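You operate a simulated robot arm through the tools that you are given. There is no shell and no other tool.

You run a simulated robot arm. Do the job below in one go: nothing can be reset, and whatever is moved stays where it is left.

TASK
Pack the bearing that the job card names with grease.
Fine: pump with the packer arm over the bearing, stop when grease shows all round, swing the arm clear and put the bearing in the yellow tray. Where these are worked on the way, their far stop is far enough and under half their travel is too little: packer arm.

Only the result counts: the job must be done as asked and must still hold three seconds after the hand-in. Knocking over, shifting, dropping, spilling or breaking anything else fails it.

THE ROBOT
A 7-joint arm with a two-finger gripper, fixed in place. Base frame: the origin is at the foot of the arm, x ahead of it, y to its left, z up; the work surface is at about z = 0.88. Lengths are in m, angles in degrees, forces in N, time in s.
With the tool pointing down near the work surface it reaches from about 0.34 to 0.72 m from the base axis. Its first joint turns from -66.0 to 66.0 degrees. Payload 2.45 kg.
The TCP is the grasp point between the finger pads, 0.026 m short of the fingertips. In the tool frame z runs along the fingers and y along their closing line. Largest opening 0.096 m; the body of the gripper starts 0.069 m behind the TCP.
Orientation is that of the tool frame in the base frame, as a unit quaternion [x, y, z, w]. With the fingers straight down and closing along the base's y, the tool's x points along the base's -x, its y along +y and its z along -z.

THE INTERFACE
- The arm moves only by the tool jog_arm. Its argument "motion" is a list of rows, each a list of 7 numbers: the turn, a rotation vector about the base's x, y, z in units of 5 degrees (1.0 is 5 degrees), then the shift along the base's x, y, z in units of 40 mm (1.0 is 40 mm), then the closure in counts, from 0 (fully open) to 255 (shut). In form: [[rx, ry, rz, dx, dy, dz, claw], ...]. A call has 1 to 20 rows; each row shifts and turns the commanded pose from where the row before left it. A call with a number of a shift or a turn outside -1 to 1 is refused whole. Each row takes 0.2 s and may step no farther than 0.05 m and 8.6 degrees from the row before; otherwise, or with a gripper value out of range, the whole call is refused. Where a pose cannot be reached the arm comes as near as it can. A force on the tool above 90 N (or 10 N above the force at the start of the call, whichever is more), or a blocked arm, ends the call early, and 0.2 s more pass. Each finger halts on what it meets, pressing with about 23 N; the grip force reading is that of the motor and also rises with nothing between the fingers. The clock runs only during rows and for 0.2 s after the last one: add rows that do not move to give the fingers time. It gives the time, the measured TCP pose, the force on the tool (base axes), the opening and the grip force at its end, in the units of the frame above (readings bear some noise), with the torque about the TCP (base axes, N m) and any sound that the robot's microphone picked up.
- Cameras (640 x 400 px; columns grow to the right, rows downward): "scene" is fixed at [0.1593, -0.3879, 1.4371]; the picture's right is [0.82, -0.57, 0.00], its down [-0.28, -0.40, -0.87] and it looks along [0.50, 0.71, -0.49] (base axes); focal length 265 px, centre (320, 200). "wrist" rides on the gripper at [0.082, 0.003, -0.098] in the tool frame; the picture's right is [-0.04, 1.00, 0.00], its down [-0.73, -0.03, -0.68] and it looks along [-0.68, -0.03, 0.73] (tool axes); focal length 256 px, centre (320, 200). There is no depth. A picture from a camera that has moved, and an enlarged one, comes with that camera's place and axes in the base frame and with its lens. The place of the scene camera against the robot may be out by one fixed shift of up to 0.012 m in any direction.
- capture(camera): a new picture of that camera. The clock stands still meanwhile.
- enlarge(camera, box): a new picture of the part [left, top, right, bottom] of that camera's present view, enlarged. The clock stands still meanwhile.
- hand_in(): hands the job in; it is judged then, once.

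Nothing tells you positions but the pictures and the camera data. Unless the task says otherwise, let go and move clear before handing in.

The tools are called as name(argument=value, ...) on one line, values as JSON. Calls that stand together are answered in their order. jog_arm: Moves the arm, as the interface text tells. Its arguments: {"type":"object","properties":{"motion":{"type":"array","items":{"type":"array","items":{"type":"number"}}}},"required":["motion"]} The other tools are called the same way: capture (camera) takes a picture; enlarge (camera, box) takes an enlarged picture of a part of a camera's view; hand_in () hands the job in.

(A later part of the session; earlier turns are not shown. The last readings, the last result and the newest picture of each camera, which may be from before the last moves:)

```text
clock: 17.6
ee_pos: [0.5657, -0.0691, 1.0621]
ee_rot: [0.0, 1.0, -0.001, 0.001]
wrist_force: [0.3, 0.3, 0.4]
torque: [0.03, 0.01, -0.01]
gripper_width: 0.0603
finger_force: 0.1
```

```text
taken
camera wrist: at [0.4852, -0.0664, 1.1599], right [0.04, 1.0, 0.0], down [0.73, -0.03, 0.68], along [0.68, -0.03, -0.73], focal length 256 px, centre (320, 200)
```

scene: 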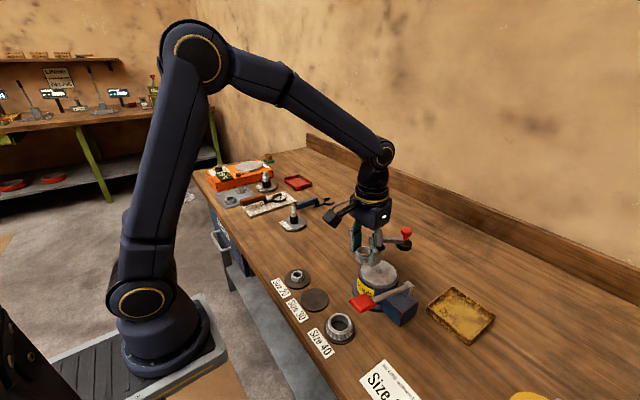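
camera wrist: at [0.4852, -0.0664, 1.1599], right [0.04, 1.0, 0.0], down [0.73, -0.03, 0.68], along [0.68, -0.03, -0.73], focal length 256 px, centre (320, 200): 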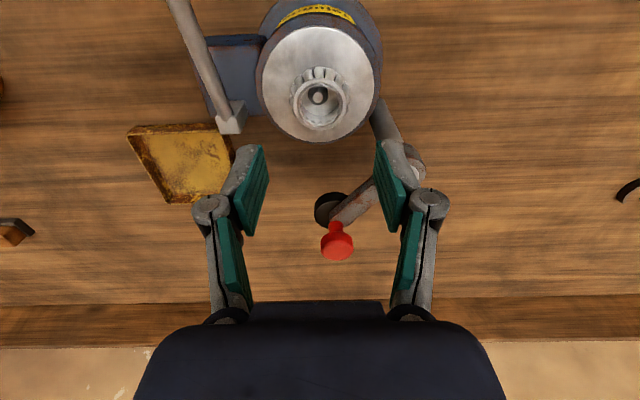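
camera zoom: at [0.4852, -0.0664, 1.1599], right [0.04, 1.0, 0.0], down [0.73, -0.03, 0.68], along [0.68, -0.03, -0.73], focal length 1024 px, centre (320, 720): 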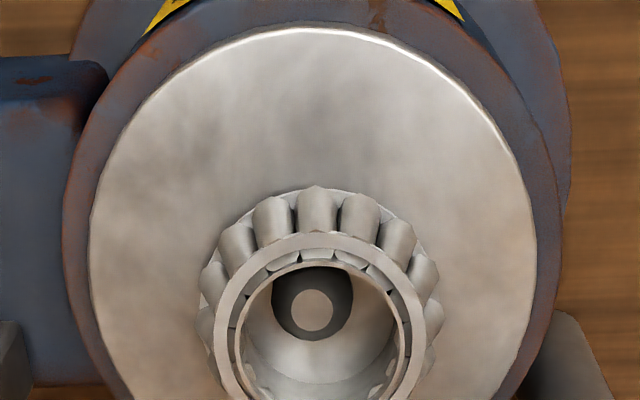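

The view is unobstructed now. I zoom in harder to measure the bearing's offset from the cone.

enlarge(camera="scene", box=[366, 257, 398, 277])

enlarge(camera="wrist", box=[272, 55, 368, 115])

enlarge(camera="wrist", box=[240, 15, 400, 115])

enlarge(camera="wrist", box=[240, 65, 400, 165])

```text
16.00 times, centred on (382, 267) of scene
camera zoom: at [0.1593, -0.3879, 1.4371], right [0.82, -0.57, 0.0], down [-0.28, -0.4, -0.87], along [0.5, 0.71, -0.49], focal length 4238 px, centre (-672, -872)
```

zoom: 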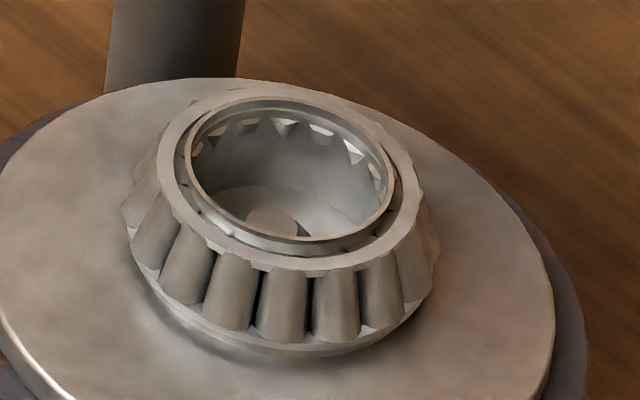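

```text
6.67 times, centred on (320, 85) of wrist
camera zoom: at [0.4852, -0.0664, 1.1599], right [0.04, 1.0, 0.0], down [0.73, -0.03, 0.68], along [0.68, -0.03, -0.73], focal length 1707 px, centre (320, 967)
```

zoom: 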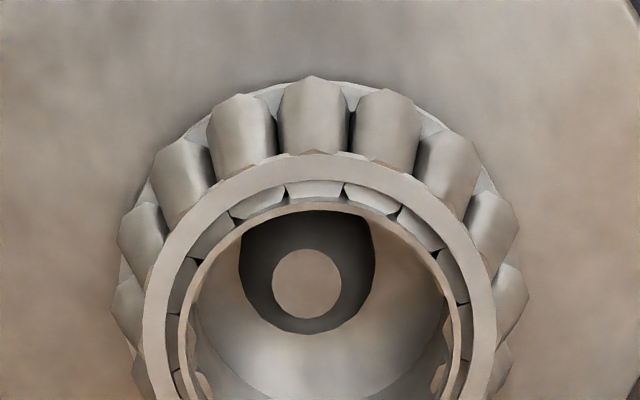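

```text
4.00 times, centred on (320, 65) of wrist
camera zoom: at [0.4852, -0.0664, 1.1599], right [0.04, 1.0, 0.0], down [0.73, -0.03, 0.68], along [0.68, -0.03, -0.73], focal length 1024 px, centre (320, 740)
```

zoom: 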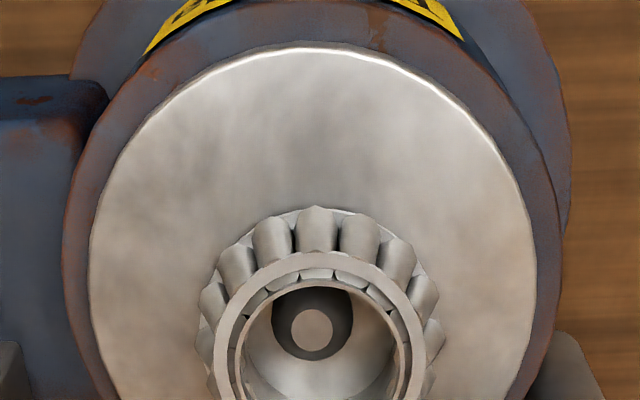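

```text
4.00 times, centred on (320, 115) of wrist
camera zoom: at [0.4852, -0.0664, 1.1599], right [0.04, 1.0, 0.0], down [0.73, -0.03, 0.68], along [0.68, -0.03, -0.73], focal length 1024 px, centre (320, 540)
```

zoom: 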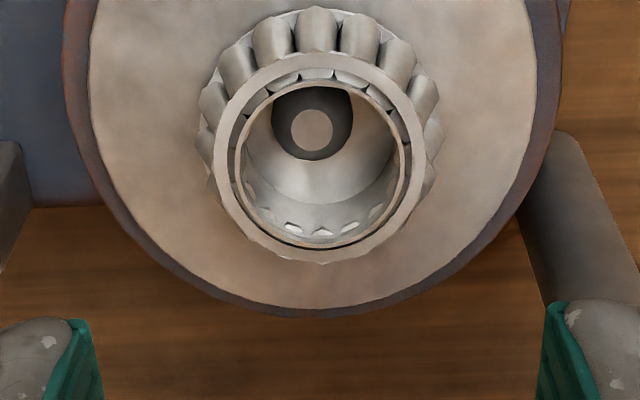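

The bearing sits on the plate with the cone in its bore, within about 3 mm of centre. Next I swing the presser arm: its red knob is at about (0.667, -0.059, 1.027) and its post at (0.605, -0.010), so I rise, turn the gripper to close roughly along the knob's path, and go above the knob.

jog_arm(motion=[[0, 0, 0, 0, 0, 0.75, 95], [0, 0, 0, 0, 0, 0.75, 95], [0, 0, -1, 0.158, 0.0156, 0, 95], [0, 0, -1, 0.158, 0.0156, 0, 95], [0, 0, -1, 0.158, 0.0156, 0, 95], [0, 0, -1, 0.158, 0.0156, 0, 95], [0, 0, -1, 0.158, 0.0156, 0, 95], [0, 0, -1, 0.158, 0.0156, 0, 95], [0, 0, -1, 0.158, 0.0156, 0, 95], [0, 0, -1, 0.158, 0.0156, 0, 95], [0, 0, -1, 0.158, 0.0156, 0, 95], [0, 0, -1, 0.158, 0.0156, 0, 95], [0, 0, -1, 0.158, 0.0156, 0, 95], [0, 0, -1, 0.158, 0.0156, 0, 95], [0, 0, 0, 0.158, 0.0156, 0, 95], [0, 0, 0, 0.158, 0.0156, 0, 95], [0, 0, 0, 0.158, 0.0156, 0, 95], [0, 0, 0, 0.158, 0.0156, 0, 95], [0, 0, 0, 0, 0, 0, 95]])

capture(camera="wrist")

capture(camera="scene")

```text
clock: 21.6
ee_pos: [0.6653, -0.0605, 1.1213]
ee_rot: [0.5, 0.866, 0.0, 0.0]
wrist_force: [0.7, 0.6, 0.8]
torque: [0.0, 0.01, 0.04]
gripper_width: 0.06
finger_force: 0.0
```

```text
taken
camera wrist: at [0.6272, 0.0113, 1.2197], right [0.89, 0.46, 0.0], down [0.34, -0.65, 0.68], along [0.32, -0.6, -0.73], focal length 256 px, centre (320, 200)
```

wrist: 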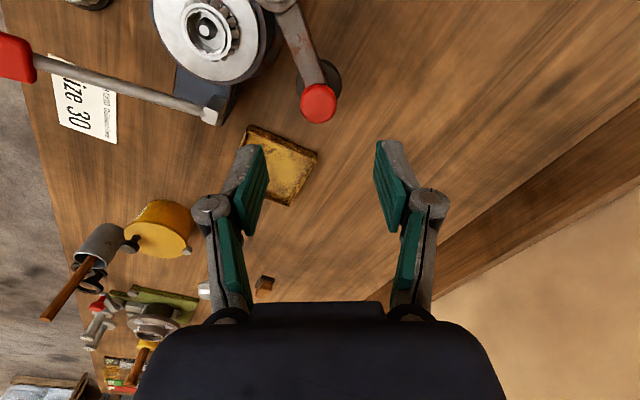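

```text
taken
```

scene: 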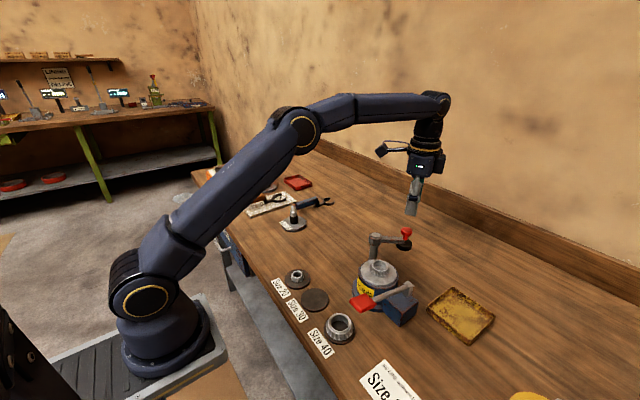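

The gripper is turned -60° and hovers over the knob. I zoom to locate the knob and post precisely.

enlarge(camera="wrist", box=[240, 0, 400, 100])

enlarge(camera="wrist", box=[270, 60, 366, 120])

enlarge(camera="scene", box=[360, 220, 424, 260])

```text
4.00 times, centred on (320, 50) of wrist
camera zoom: at [0.6272, 0.0113, 1.2197], right [0.89, 0.46, 0.0], down [0.34, -0.65, 0.68], along [0.32, -0.6, -0.73], focal length 1024 px, centre (320, 800)
```

zoom: 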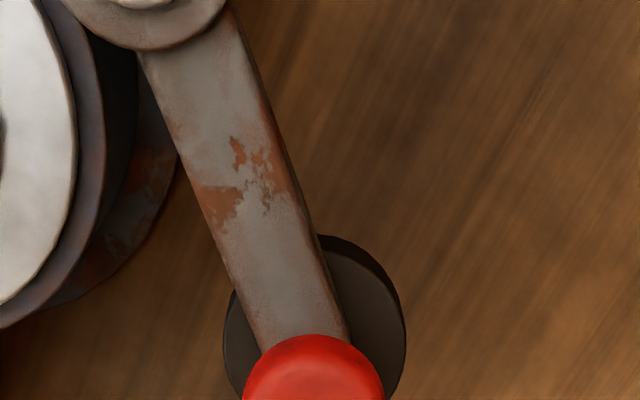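

```text
6.67 times, centred on (318, 90) of wrist
camera zoom: at [0.6272, 0.0113, 1.2197], right [0.89, 0.46, 0.0], down [0.34, -0.65, 0.68], along [0.32, -0.6, -0.73], focal length 1707 px, centre (333, 933)
```

zoom: 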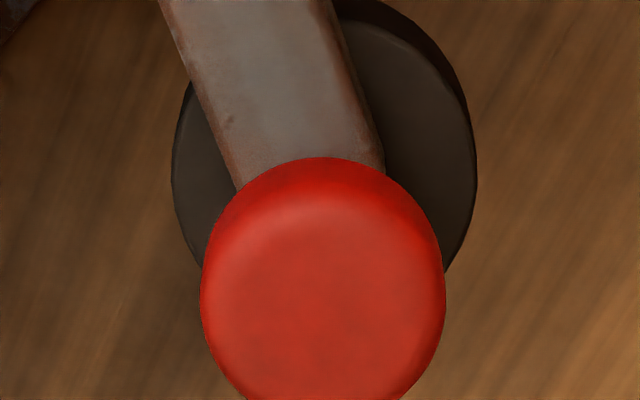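

```text
10.00 times, centred on (392, 240) of scene
camera zoom: at [0.1593, -0.3879, 1.4371], right [0.82, -0.57, 0.0], down [-0.28, -0.4, -0.87], along [0.5, 0.71, -0.49], focal length 2649 px, centre (-400, -200)
```

zoom: 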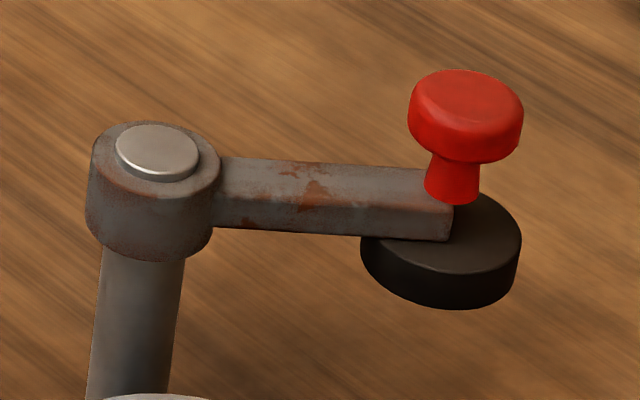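

The knob head is about 28 mm across at (0.662, -0.058), its top at z 1.034; the arm pivots about (0.605, -0.010) with roughly 74 mm radius, and its end stop should lie over the plate, about 84° clockwise. I'll centre on the knob and lower the open fingers around it.

jog_arm(motion=[[0, 0, 0, -0.0875, 0.075, 0, 95], [0, 0, 0, 0, 0, -0.7, 95], [0, 0, 0, 0, 0, -0.7, 95], [0, 0, 0, 0, 0, -0.4, 95], [0, 0, 0, 0, 0, 0, 95], [0, 0, 0, 0, 0, 0, 95]])

capture(camera="wrist")

enlarge(camera="scene", box=[350, 200, 446, 260])

```text
clock: 23.0
ee_pos: [0.6613, -0.0574, 1.0517]
ee_rot: [0.5, 0.866, 0.0, 0.0]
wrist_force: [0.2, -0.7, -0.5]
torque: [0.01, -0.01, 0.01]
gripper_width: 0.0602
finger_force: 0.1
```

```text
taken
camera wrist: at [0.6235, 0.014, 1.1501], right [0.89, 0.46, 0.0], down [0.34, -0.65, 0.68], along [0.32, -0.6, -0.73], focal length 256 px, centre (320, 200)
```

wrist: 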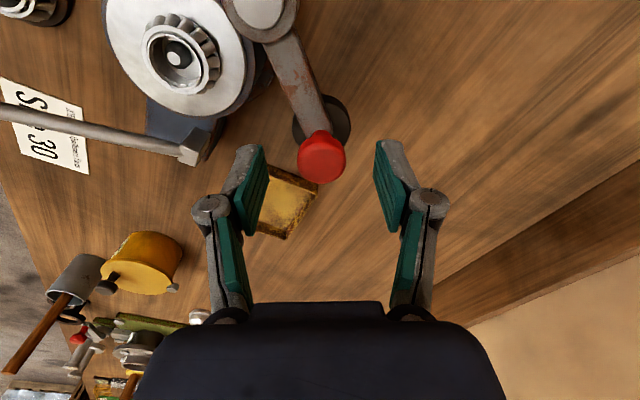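

```text
6.67 times, centred on (398, 230) of scene
camera zoom: at [0.1593, -0.3879, 1.4371], right [0.82, -0.57, 0.0], down [-0.28, -0.4, -0.87], along [0.5, 0.71, -0.49], focal length 1766 px, centre (-200, 0)
```

zoom: 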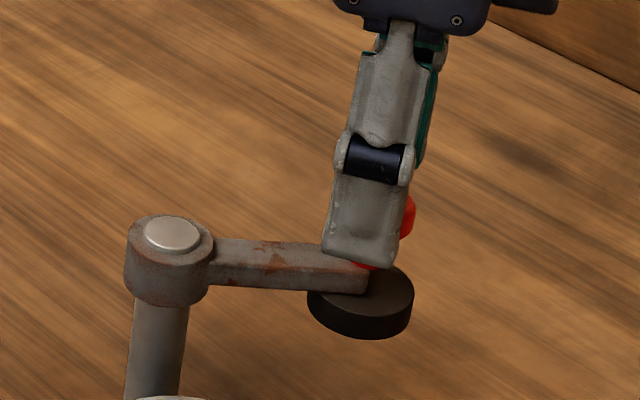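

The knob sits between the open fingers, a few mm along the finger width. I'll lower onto it and close to a loose cage of about 36 mm.

jog_arm(motion=[[0, 0, 0, -0.025, 0.04, -0.2, 95], [0, 0, 0, 0, 0, -0.2, 95], [0, 0, 0, 0, 0, 0, 130], [0, 0, 0, 0, 0, 0, 157], [0, 0, 0, 0, 0, 0, 157], [0, 0, 0, 0, 0, 0, 157]])

capture(camera="wrist")

enlarge(camera="wrist", box=[240, 100, 400, 200])

enlarge(camera="scene", box=[350, 200, 446, 260])

```text
clock: 24.4
ee_pos: [0.6607, -0.0552, 1.0348]
ee_rot: [0.5, 0.866, 0.0, 0.0]
wrist_force: [-0.3, -0.5, -1.0]
torque: [0.0, 0.02, 0.01]
gripper_width: 0.0365
finger_force: 0.1
```

```text
taken
camera wrist: at [0.6224, 0.0157, 1.1337], right [0.89, 0.46, 0.0], down [0.34, -0.65, 0.68], along [0.32, -0.6, -0.73], focal length 256 px, centre (320, 200)
```

wrist: 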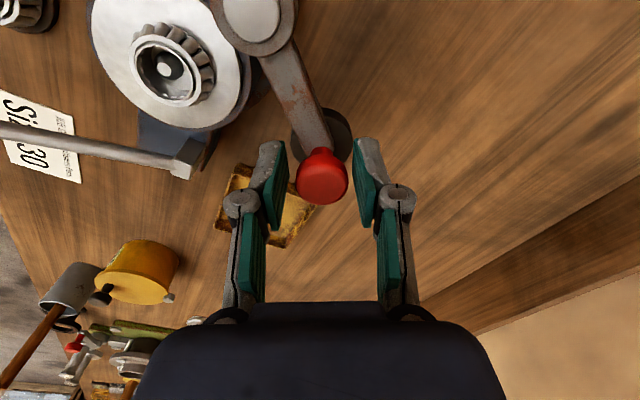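

```text
4.00 times, centred on (320, 150) of wrist
camera zoom: at [0.6224, 0.0157, 1.1337], right [0.89, 0.46, 0.0], down [0.34, -0.65, 0.68], along [0.32, -0.6, -0.73], focal length 1024 px, centre (320, 400)
```

zoom: 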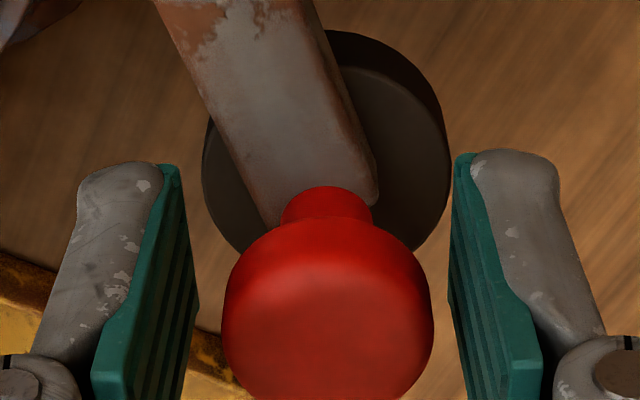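

```text
6.67 times, centred on (398, 230) of scene
camera zoom: at [0.1593, -0.3879, 1.4371], right [0.82, -0.57, 0.0], down [-0.28, -0.4, -0.87], along [0.5, 0.71, -0.49], focal length 1766 px, centre (-200, 0)
```

zoom: 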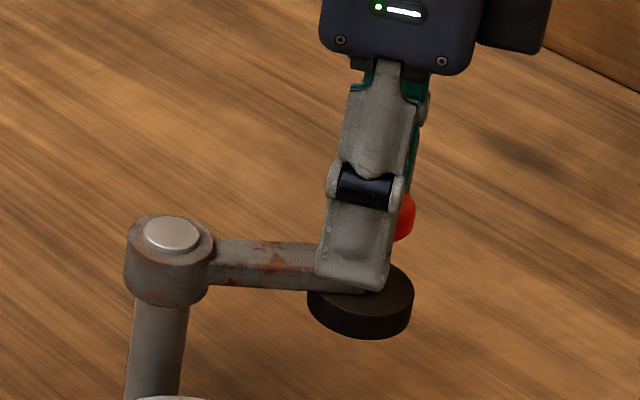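

The knob is caged between the fingers. I'll start the swing clockwise along the arc, checking after the first part.

jog_arm(motion=[[0, 0, 0, -0.105, -0.145, 0, 157], [0, 0, -0.4, -0.1425, -0.125, 0, 157], [0, 0, -0.6, -0.1525, -0.1125, 0, 157], [0, 0, -0.6, -0.1625, -0.0925, 0, 157], [0, 0, -0.6, -0.1725, -0.0775, 0, 157], [0, 0, 0, 0, 0, 0, 157]])

capture(camera="wrist")

enlarge(camera="scene", box=[330, 200, 458, 280])

```text
clock: 25.8
ee_pos: [0.6306, -0.0782, 1.0337]
ee_rot: [0.581, 0.814, 0.0, 0.0]
wrist_force: [0.8, -0.8, 0.2]
torque: [-0.04, -0.01, 0.0]
gripper_width: 0.037
finger_force: 0.1
```

```text
taken
camera wrist: at [0.6071, -0.0004, 1.133], right [0.96, 0.29, 0.0], down [0.21, -0.7, 0.68], along [0.19, -0.65, -0.73], focal length 256 px, centre (320, 200)
```

wrist: 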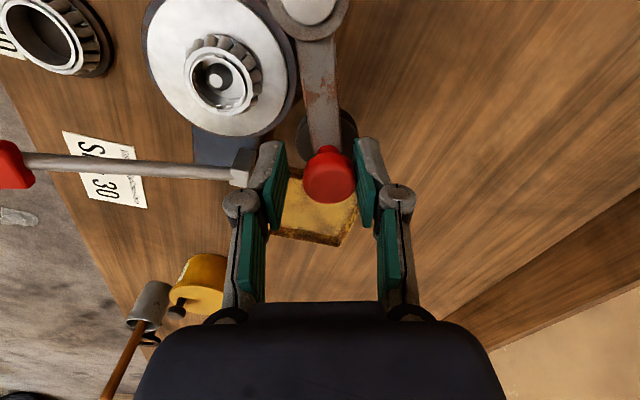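

```text
5.00 times, centred on (394, 240) of scene
camera zoom: at [0.1593, -0.3879, 1.4371], right [0.82, -0.57, 0.0], down [-0.28, -0.4, -0.87], along [0.5, 0.71, -0.49], focal length 1324 px, centre (-50, 0)
```

zoom: 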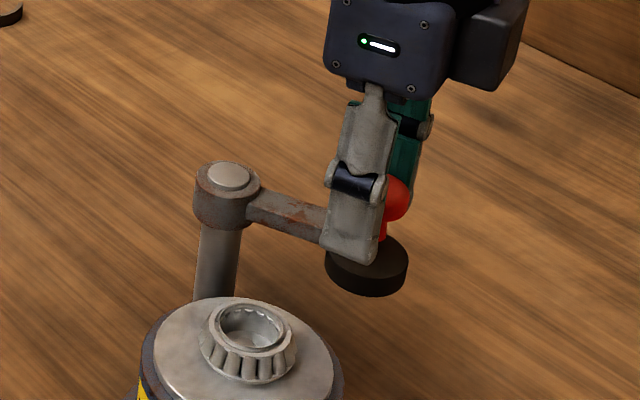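

The presser arm is following. I'll continue the swing toward the plate.

jog_arm(motion=[[0, 0, -0.6, -0.18, -0.0575, 0, 157], [0, 0, -0.6, -0.185, -0.04, 0, 157], [0, 0, -0.6, -0.1875, -0.02, 0, 157], [0, 0, -0.6, -0.19, 0, 0, 157], [0, 0, -0.6, -0.1875, 0.02, 0, 157], [0, 0, -0.6, -0.185, 0.04, 0, 157], [0, 0, 0, 0, 0, 0, 157]])

capture(camera="wrist")

enlarge(camera="scene", box=[330, 200, 458, 280])

```text
clock: 27.4
ee_pos: [0.5841, -0.0801, 1.0324]
ee_rot: [0.701, 0.713, 0.0, 0.0]
wrist_force: [0.1, -1.1, 0.0]
torque: [-0.01, 0.0, -0.01]
gripper_width: 0.037
finger_force: 0.2
```

```text
taken
camera wrist: at [0.5868, 0.0014, 1.1318], right [1.0, -0.02, 0.0], down [-0.02, -0.73, 0.68], along [-0.02, -0.68, -0.73], focal length 256 px, centre (320, 200)
```

wrist: 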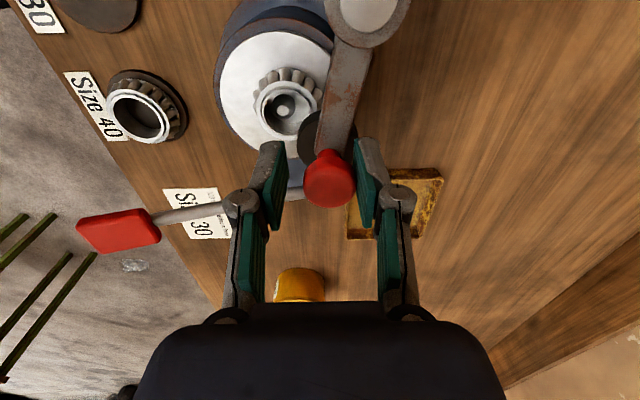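

```text
5.00 times, centred on (394, 240) of scene
camera zoom: at [0.1593, -0.3879, 1.4371], right [0.82, -0.57, 0.0], down [-0.28, -0.4, -0.87], along [0.5, 0.71, -0.49], focal length 1324 px, centre (-50, 0)
```

zoom: 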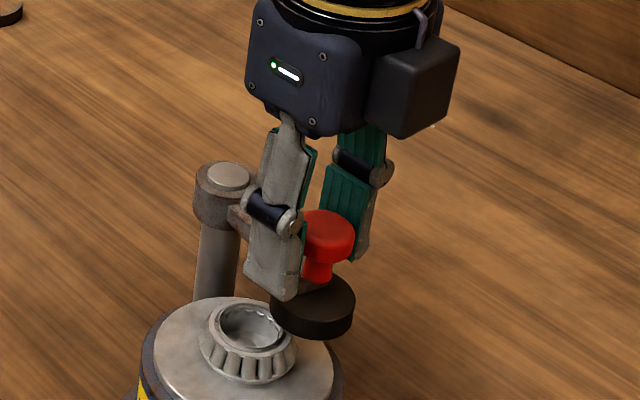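

The presser disc is approaching the bearing and still moves freely. I continue gently toward the stop.

jog_arm(motion=[[0, 0, -0.6, -0.18, 0.0575, 0.03, 157], [0, 0, -0.6, -0.1725, 0.0775, 0, 157], [0, 0, -0.4, -0.1625, 0.0925, 0, 157], [0, 0, 0, 0, 0, 0, 157]])

capture(camera="wrist")

enlarge(camera="scene", box=[330, 210, 426, 270])

```text
clock: 28.4
ee_pos: [0.5666, -0.0715, 1.0345]
ee_rot: [0.749, 0.662, 0.0, 0.0]
wrist_force: [-0.1, 0.4, 0.3]
torque: [-0.03, -0.03, 0.01]
gripper_width: 0.0367
finger_force: 0.2
```

```text
taken
camera wrist: at [0.5795, 0.0084, 1.1341], right [0.99, -0.16, 0.0], down [-0.12, -0.72, 0.68], along [-0.11, -0.67, -0.73], focal length 256 px, centre (320, 200)
```

wrist: 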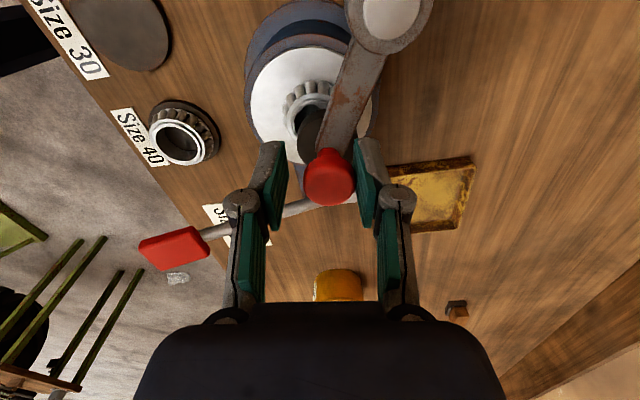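

```text
6.67 times, centred on (378, 240) of scene
camera zoom: at [0.1593, -0.3879, 1.4371], right [0.82, -0.57, 0.0], down [-0.28, -0.4, -0.87], along [0.5, 0.71, -0.49], focal length 1766 px, centre (-67, -67)
```

zoom: 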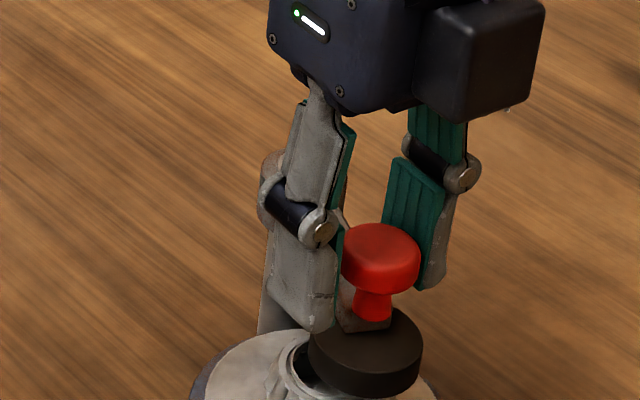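

The disc is about half over the bearing, with no resistance yet. I continue in small steps and watch the force for the stop.

jog_arm(motion=[[0, 0, -0.3, -0.105, 0.0725, 0, 157], [0, 0, -0.3, -0.0975, 0.08, 0, 157], [0, 0, 0, 0, 0, 0, 157]])

jog_arm(motion=[[0, 0, -0.3, -0.05, 0.04, 0, 157], [0, 0, 0, 0, 0, 0, 157]])

capture(camera="wrist")

enlarge(camera="scene", box=[330, 220, 426, 280])

```text
clock: 29.2
ee_pos: [0.557, -0.0652, 1.0366]
ee_rot: [0.766, 0.642, 0.0, 0.0]
wrist_force: [-0.1, 0.1, 0.2]
torque: [0.0, 0.0, 0.0]
gripper_width: 0.0372
finger_force: 0.1
```

```text
clock: 29.8
ee_pos: [0.555, -0.0639, 1.0353]
ee_rot: [0.775, 0.632, 0.002, 0.002]
wrist_force: [2.7, -1.5, 0.2]
torque: [-0.05, -0.02, -0.01]
gripper_width: 0.0395
finger_force: 1.7
```

```text
taken
camera wrist: at [0.5747, 0.0153, 1.1343], right [0.97, -0.24, 0.0], down [-0.18, -0.71, 0.68], along [-0.16, -0.66, -0.73], focal length 256 px, centre (320, 200)
```

wrist: 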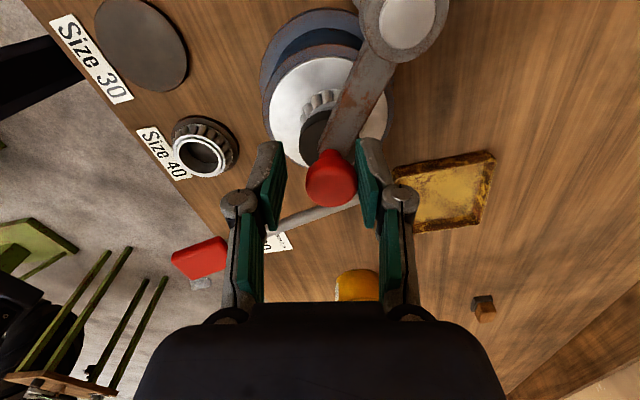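

```text
6.67 times, centred on (378, 250) of scene
camera zoom: at [0.1594, -0.388, 1.4371], right [0.82, -0.57, 0.0], down [-0.28, -0.4, -0.87], along [0.5, 0.71, -0.49], focal length 1766 px, centre (-67, -133)
```

zoom: 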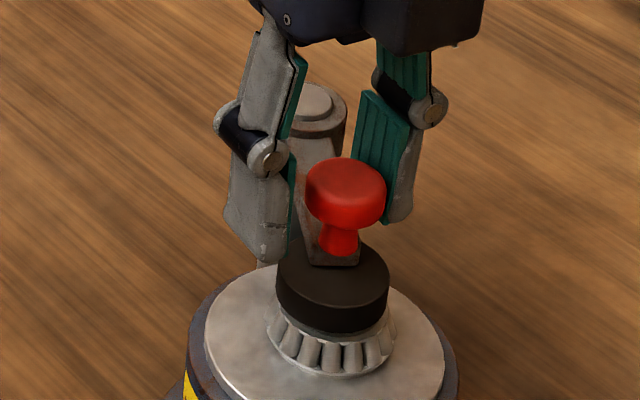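

The force begins to rise and the disc sits squarely over the bearing, so the arm is at or near its stop. One more small push will confirm it.

jog_arm(motion=[[0, 0, 0, -0.05, 0.035, 0, 157], [0, 0, 0, 0, 0, 0, 157], [0, 0, 0, 0, 0, 0, 157]])

enlarge(camera="scene", box=[330, 220, 426, 280])

enlarge(camera="wrist", box=[240, 60, 400, 160])

```text
clock: 30.6
ee_pos: [0.5538, -0.062, 1.0349]
ee_rot: [0.775, 0.632, 0.001, 0.001]
wrist_force: [8.4, -4.3, 1.1]
torque: [-0.1, -0.1, 0.03]
gripper_width: 0.0429
finger_force: 4.7
```

```text
6.67 times, centred on (378, 250) of scene
camera zoom: at [0.1595, -0.3881, 1.437], right [0.82, -0.57, 0.0], down [-0.28, -0.4, -0.87], along [0.5, 0.71, -0.49], focal length 1766 px, centre (-67, -133)
```

zoom: 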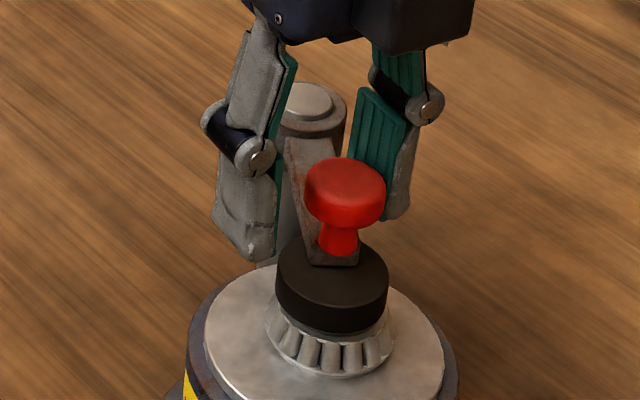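

```text
4.00 times, centred on (320, 110) of wrist
camera zoom: at [0.5731, 0.0173, 1.1341], right [0.97, -0.24, 0.0], down [-0.18, -0.71, 0.68], along [-0.16, -0.66, -0.73], focal length 1024 px, centre (320, 560)
```

zoom: 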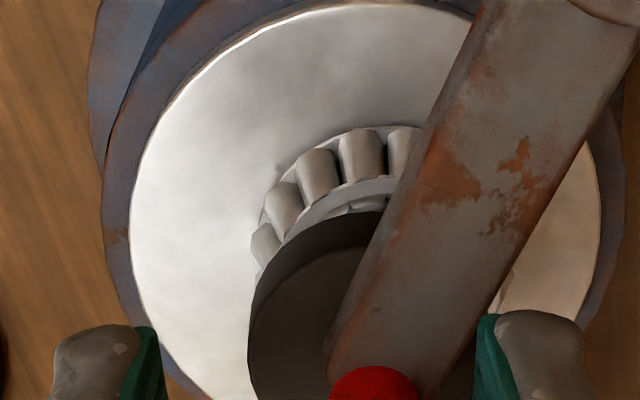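

The force rises with no further movement, so the presser arm is at its stop over the bearing. I back off, open the fingers and rise clear, then turn back and travel to the pump lever's red paddle.

jog_arm(motion=[[0, 0, 0, 0.1, -0.07, 0, 150], [0, 0, 0, 0, 0, 0, 110], [0, 0, 0, 0, 0, 0, 95], [0, 0, 0, 0, 0, 0.4, 95], [0, 0, 0, 0, 0, 0.8, 95], [0, 0, 0, 0, 0, 0.9, 95], [0, 0, 0, 0, 0, 0, 95]])

jog_arm(motion=[[0, 0, 1, -0.155, -0.105, 0, 95], [0, 0, 1, -0.155, -0.105, 0, 95], [0, 0, 1, -0.155, -0.105, 0, 95], [0, 0, 1, -0.155, -0.105, 0, 95], [0, 0, 1, -0.155, -0.105, 0, 95], [0, 0, 1, -0.155, -0.105, 0, 95], [0, 0, 1, -0.155, -0.105, 0, 95], [0, 0, 1, -0.155, -0.105, 0, 95], [0, 0, 1, -0.155, -0.105, 0, 95], [0, 0, 1, -0.155, -0.105, 0, 95], [0, 0, 1, -0.155, -0.105, 0, 95], [0, 0, 1, -0.155, -0.105, 0, 95], [0, 0, 1, -0.155, -0.105, 0, 95], [0, 0, 1, -0.155, -0.105, 0, 95], [0, 0, 1, -0.155, -0.105, 0, 95], [0, 0, 1, -0.155, -0.105, 0, 95], [0, 0, 1, -0.155, -0.105, 0, 95], [0, 0, 1, -0.155, -0.105, 0, 95], [0, 0, 1, -0.155, -0.105, 0, 95], [0, 0, 1, -0.155, -0.105, 0, 95]])

capture(camera="wrist")

enlarge(camera="scene", box=[330, 220, 458, 300])

enlarge(camera="scene", box=[330, 270, 426, 330])

```text
clock: 32.2
ee_pos: [0.5568, -0.0641, 1.1209]
ee_rot: [0.774, 0.633, 0.0, 0.0]
wrist_force: [-0.3, 0.2, 0.8]
torque: [0.0, 0.0, 0.0]
gripper_width: 0.0602
finger_force: 0.0
```

```text
clock: 36.4
ee_pos: [0.4327, -0.1485, 1.1191]
ee_rot: [0.012, 1.0, 0.001, 0.0]
wrist_force: [-0.1, -0.3, 0.8]
torque: [-0.01, 0.01, 0.04]
gripper_width: 0.0602
finger_force: 0.1
```

```text
taken
camera wrist: at [0.3513, -0.1435, 1.2173], right [0.06, 1.0, 0.0], down [0.73, -0.05, 0.68], along [0.68, -0.04, -0.73], focal length 256 px, centre (320, 200)
```

wrist: 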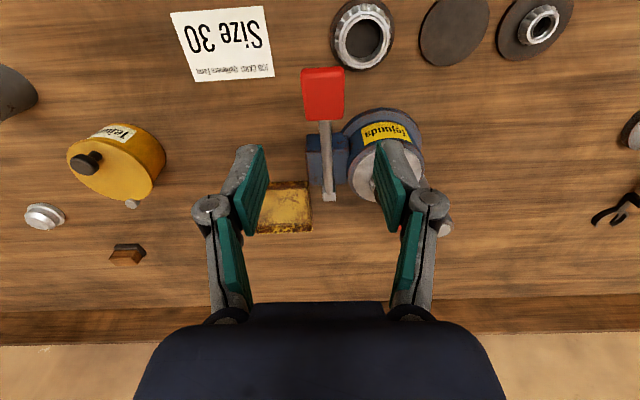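

```text
5.00 times, centred on (394, 260) of scene
camera zoom: at [0.1593, -0.3879, 1.4371], right [0.82, -0.57, 0.0], down [-0.28, -0.4, -0.87], along [0.5, 0.71, -0.49], focal length 1324 px, centre (-50, -100)
```

zoom: 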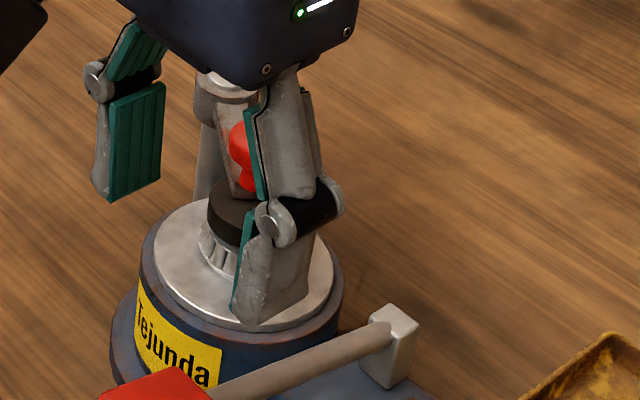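

```text
6.67 times, centred on (378, 300) of scene
camera zoom: at [0.1593, -0.3879, 1.4371], right [0.82, -0.57, 0.0], down [-0.28, -0.4, -0.87], along [0.5, 0.71, -0.49], focal length 1766 px, centre (-67, -467)
```

zoom: 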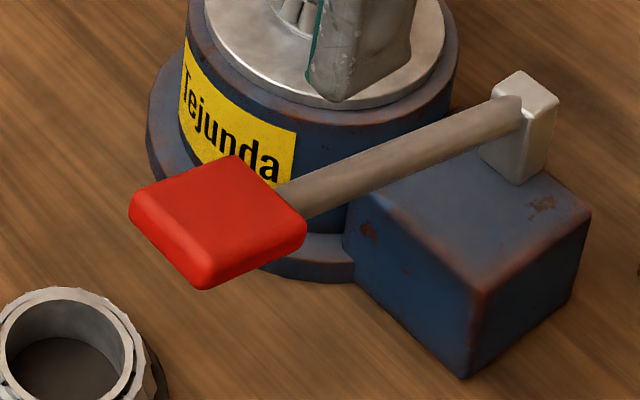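

The gripper is above the red paddle, which I put at x 0.411–0.457, y -0.163 to -0.127, top z about 1.006. I'll close the fingers and come down to just above it.

jog_arm(motion=[[0, 0, 0, 0.07, 0.03, -0.4, 255], [0, 0, 0, 0, 0, -0.7, 255], [0, 0, 0, 0, 0, -0.7, 255], [0, 0, 0, 0, 0, 0, 255], [0, 0, 0, 0, 0, 0, 255]])

capture(camera="wrist")

enlarge(camera="scene", box=[330, 240, 458, 320])

```text
clock: 37.6
ee_pos: [0.4393, -0.145, 1.0463]
ee_rot: [0.014, 1.0, 0.0, 0.0]
wrist_force: [0.5, 0.8, 0.3]
torque: [-0.03, -0.01, 0.03]
gripper_width: 0.0
finger_force: 22.8
```

```text
taken
camera wrist: at [0.3576, -0.1412, 1.145], right [0.07, 1.0, 0.0], down [0.73, -0.05, 0.68], along [0.68, -0.05, -0.73], focal length 256 px, centre (320, 200)
```

wrist: 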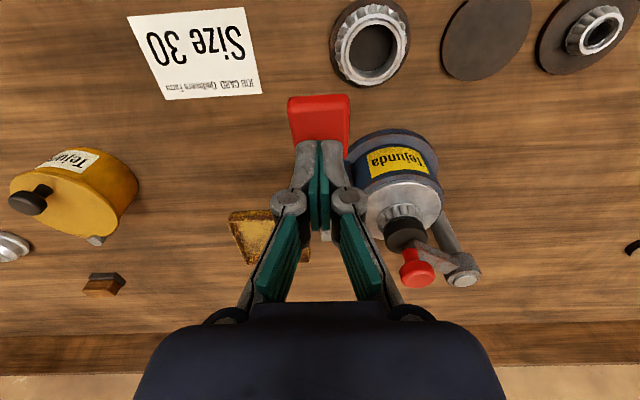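

```text
5.00 times, centred on (394, 280) of scene
camera zoom: at [0.1593, -0.3879, 1.4371], right [0.82, -0.57, 0.0], down [-0.28, -0.4, -0.87], along [0.5, 0.71, -0.49], focal length 1324 px, centre (-50, -200)
```

zoom: 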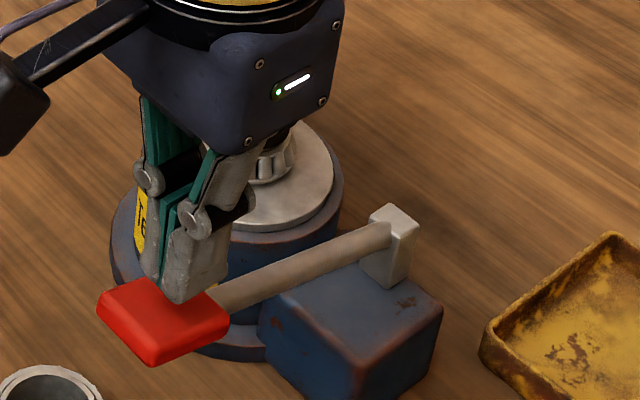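

The fingertips are just over the inner half of the paddle. I shift slightly outward and press down in steps, reading the force.

jog_arm(motion=[[0, 0, 0, -0.2, 0, -0.1, 255], [0, 0, 0, 0, 0, -0.2, 255], [0, 0, 0, 0, 0, 0, 255]])

jog_arm(motion=[[0, 0, 0, 0, 0, -0.2, 255], [0, 0, 0, 0, 0, 0, 255]])

enlarge(camera="scene", box=[330, 240, 458, 320])

```text
clock: 38.4
ee_pos: [0.4281, -0.1466, 1.0372]
ee_rot: [0.013, 1.0, 0.0, 0.0]
wrist_force: [0.5, -0.1, 1.3]
torque: [-0.03, 0.02, -0.03]
gripper_width: 0.0
finger_force: 23.1
```

```text
clock: 39.0
ee_pos: [0.4291, -0.1465, 1.0281]
ee_rot: [0.013, 1.0, 0.0, -0.001]
wrist_force: [-1.5, -0.4, 2.3]
torque: [-0.01, 0.01, -0.01]
gripper_width: 0.0062
finger_force: 28.6
```

```text
5.00 times, centred on (394, 280) of scene
camera zoom: at [0.1592, -0.3879, 1.4371], right [0.82, -0.57, 0.0], down [-0.28, -0.4, -0.87], along [0.5, 0.71, -0.49], focal length 1324 px, centre (-50, -200)
```

zoom: 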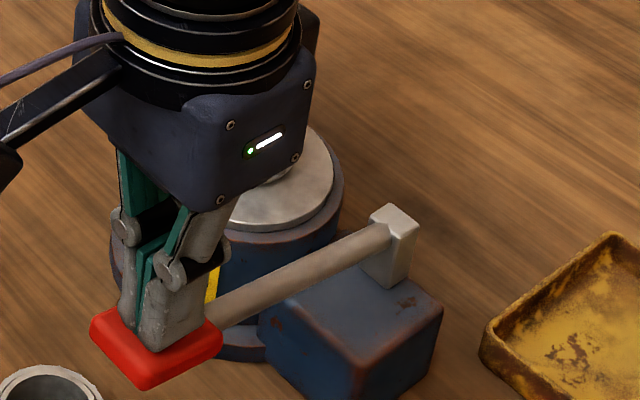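

The paddle has begun moving down under only a few newtons. I continue the stroke.

jog_arm(motion=[[0, 0, 0, 0, 0, -0.2, 255], [0, 0, 0, 0, 0, -0.2, 255], [0, 0, 0, 0, 0, -0.2, 255], [0, 0, 0, 0, 0, 0, 255]])

enlarge(camera="scene", box=[330, 240, 458, 320])

enlarge(camera="scene", box=[344, 240, 408, 280])

capture(camera="wrist")

```text
clock: 40.0
ee_pos: [0.4284, -0.1474, 1.0021]
ee_rot: [0.013, 1.0, 0.0, 0.0]
wrist_force: [-2.4, 2.0, 3.4]
torque: [0.03, 0.1, 0.0]
gripper_width: 0.006
finger_force: 28.5
```

```text
5.00 times, centred on (394, 280) of scene
camera zoom: at [0.1592, -0.3879, 1.4371], right [0.82, -0.57, 0.0], down [-0.28, -0.4, -0.87], along [0.5, 0.71, -0.49], focal length 1324 px, centre (-50, -200)
```

zoom: 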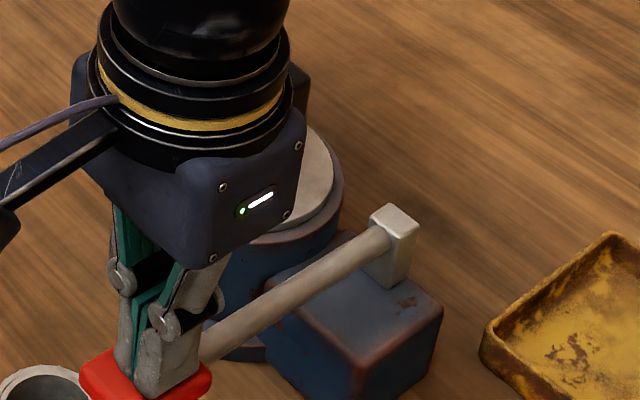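

```text
10.00 times, centred on (376, 260) of scene
camera zoom: at [0.1592, -0.3879, 1.4371], right [0.82, -0.57, 0.0], down [-0.28, -0.4, -0.87], along [0.5, 0.71, -0.49], focal length 2649 px, centre (-240, -400)
```

zoom: 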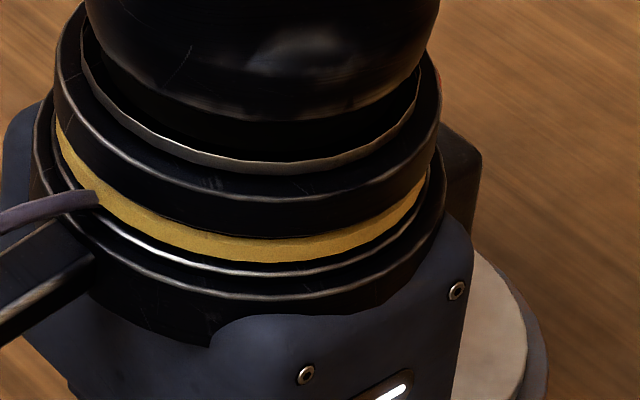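

```text
taken
camera wrist: at [0.3463, -0.1428, 1.1008], right [0.07, 1.0, 0.0], down [0.73, -0.05, 0.68], along [0.68, -0.05, -0.73], focal length 256 px, centre (320, 200)
```

wrist: 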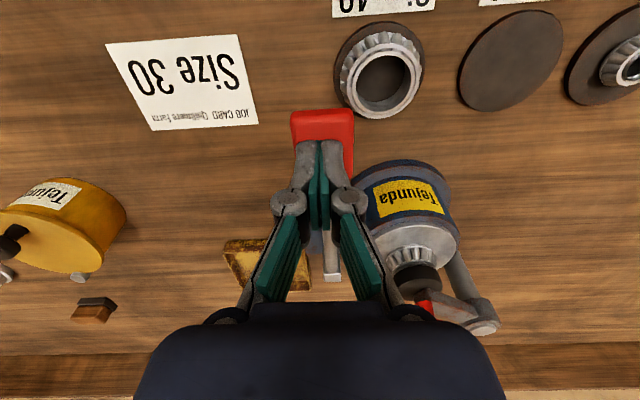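

The lever goes down smoothly under about 4 N. I continue, checking for the bottom of the stroke.

jog_arm(motion=[[0, 0, 0, 0, 0, -0.2, 255], [0, 0, 0, 0, 0, 0, 255]])

jog_arm(motion=[[0, 0, 0, 0, 0, -0.15, 255], [0, 0, 0, 0, 0, 0, 255]])

capture(camera="wrist")

capture(camera="scene")

```text
clock: 40.6
ee_pos: [0.4276, -0.1482, 0.995]
ee_rot: [0.013, 1.0, 0.0, 0.0]
wrist_force: [-2.2, 2.3, 3.1]
torque: [0.02, 0.09, 0.0]
gripper_width: 0.0058
finger_force: 28.5
```

```text
clock: 41.2
ee_pos: [0.429, -0.1486, 0.9892]
ee_rot: [0.013, 1.0, -0.001, 0.001]
wrist_force: [-2.0, 0.5, 3.6]
torque: [0.03, 0.01, 0.01]
gripper_width: 0.0061
finger_force: 28.5
```

```text
taken
camera wrist: at [0.3466, -0.1436, 1.0873], right [0.07, 1.0, 0.0], down [0.73, -0.05, 0.68], along [0.68, -0.05, -0.73], focal length 256 px, centre (320, 200)
```

wrist: 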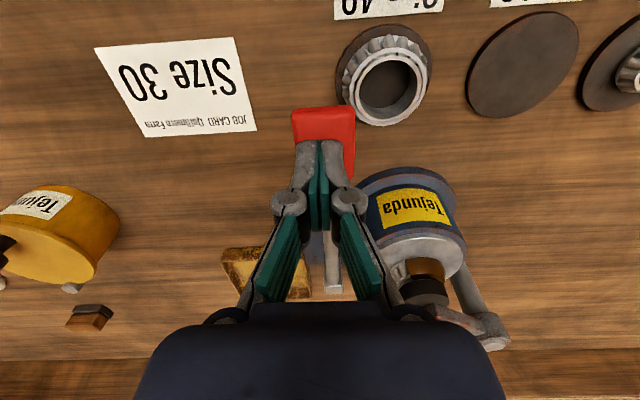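

```text
taken
```

scene: 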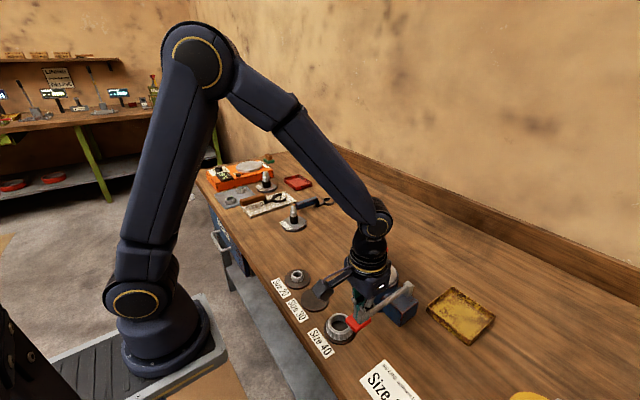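

The bearing's side now looks brownish in the wrist view. I zoom in on it.

enlarge(camera="wrist", box=[360, 230, 520, 330])

enlarge(camera="wrist", box=[390, 245, 454, 285])

enlarge(camera="scene", box=[330, 240, 426, 300])

```text
4.00 times, centred on (440, 280) of wrist
camera zoom: at [0.3466, -0.1436, 1.0873], right [0.07, 1.0, 0.0], down [0.73, -0.05, 0.68], along [0.68, -0.05, -0.73], focal length 1024 px, centre (-160, -120)
```

zoom: 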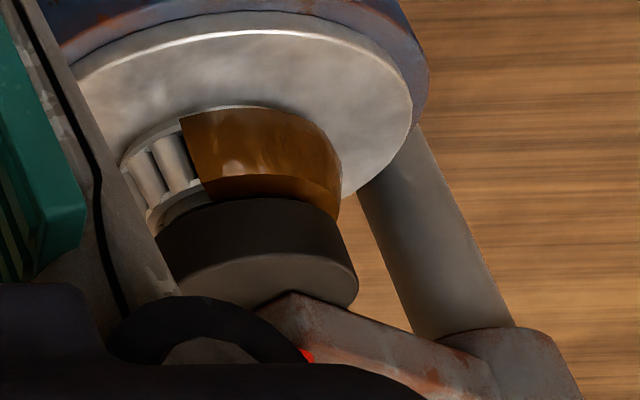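

```text
10.00 times, centred on (422, 265) of wrist
camera zoom: at [0.3466, -0.1436, 1.0873], right [0.07, 1.0, 0.0], down [0.73, -0.05, 0.68], along [0.68, -0.05, -0.73], focal length 2560 px, centre (-700, -450)
```

zoom: 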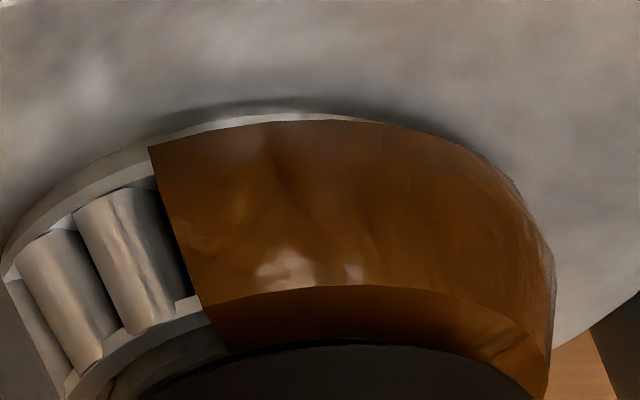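

```text
6.67 times, centred on (378, 270) of scene
camera zoom: at [0.1592, -0.3879, 1.4371], right [0.82, -0.57, 0.0], down [-0.28, -0.4, -0.87], along [0.5, 0.71, -0.49], focal length 1766 px, centre (-67, -267)
```

zoom: 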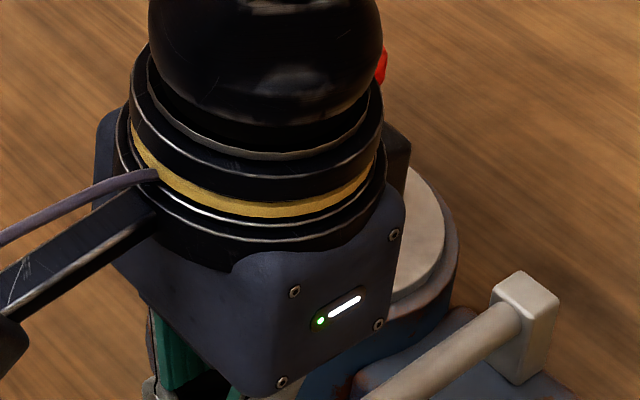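

One stroke has put grease on a sector of the bearing. I lift off to see whether the lever returns by itself.

jog_arm(motion=[[0, 0, 0, 0, 0, 0.4, 255], [0, 0, 0, 0, 0, 0.5, 255], [0, 0, 0, 0, 0, 0.6, 255], [0, 0, 0, 0, 0, 0, 255]])

capture(camera="wrist")

enlarge(camera="scene", box=[330, 240, 458, 320])

enlarge(camera="wrist", box=[350, 170, 478, 250])

```text
clock: 42.2
ee_pos: [0.43, -0.1514, 1.0489]
ee_rot: [0.013, 1.0, 0.0, 0.0]
wrist_force: [-0.8, 0.0, 0.2]
torque: [-0.04, 0.01, -0.02]
gripper_width: 0.0
finger_force: 28.6
```

```text
taken
camera wrist: at [0.3492, -0.1454, 1.1481], right [0.07, 1.0, 0.0], down [0.73, -0.05, 0.68], along [0.68, -0.05, -0.73], focal length 256 px, centre (320, 200)
```

wrist: 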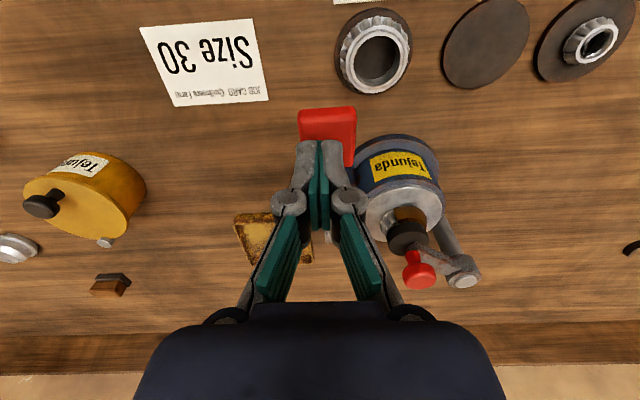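

```text
5.00 times, centred on (394, 280) of scene
camera zoom: at [0.1593, -0.3879, 1.4371], right [0.82, -0.57, 0.0], down [-0.28, -0.4, -0.87], along [0.5, 0.71, -0.49], focal length 1324 px, centre (-50, -200)
```

zoom: 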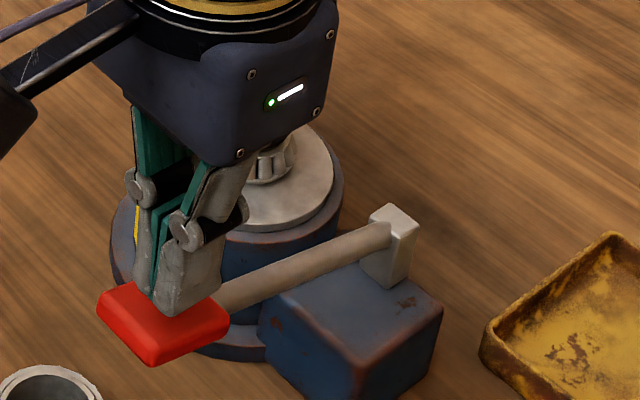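

```text
5.00 times, centred on (414, 210) of wrist
camera zoom: at [0.3492, -0.1454, 1.1481], right [0.07, 1.0, 0.0], down [0.73, -0.05, 0.68], along [0.68, -0.05, -0.73], focal length 1280 px, centre (-150, 150)
```

zoom: 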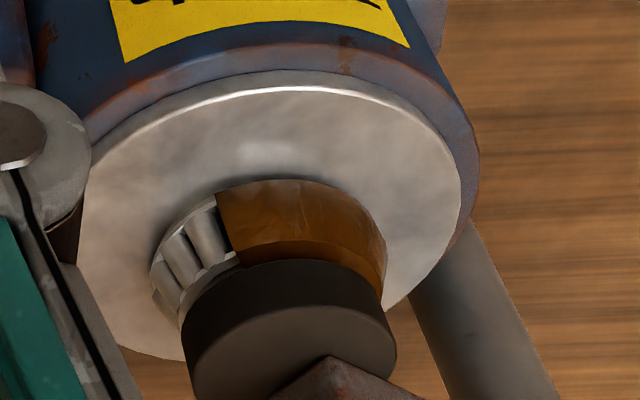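

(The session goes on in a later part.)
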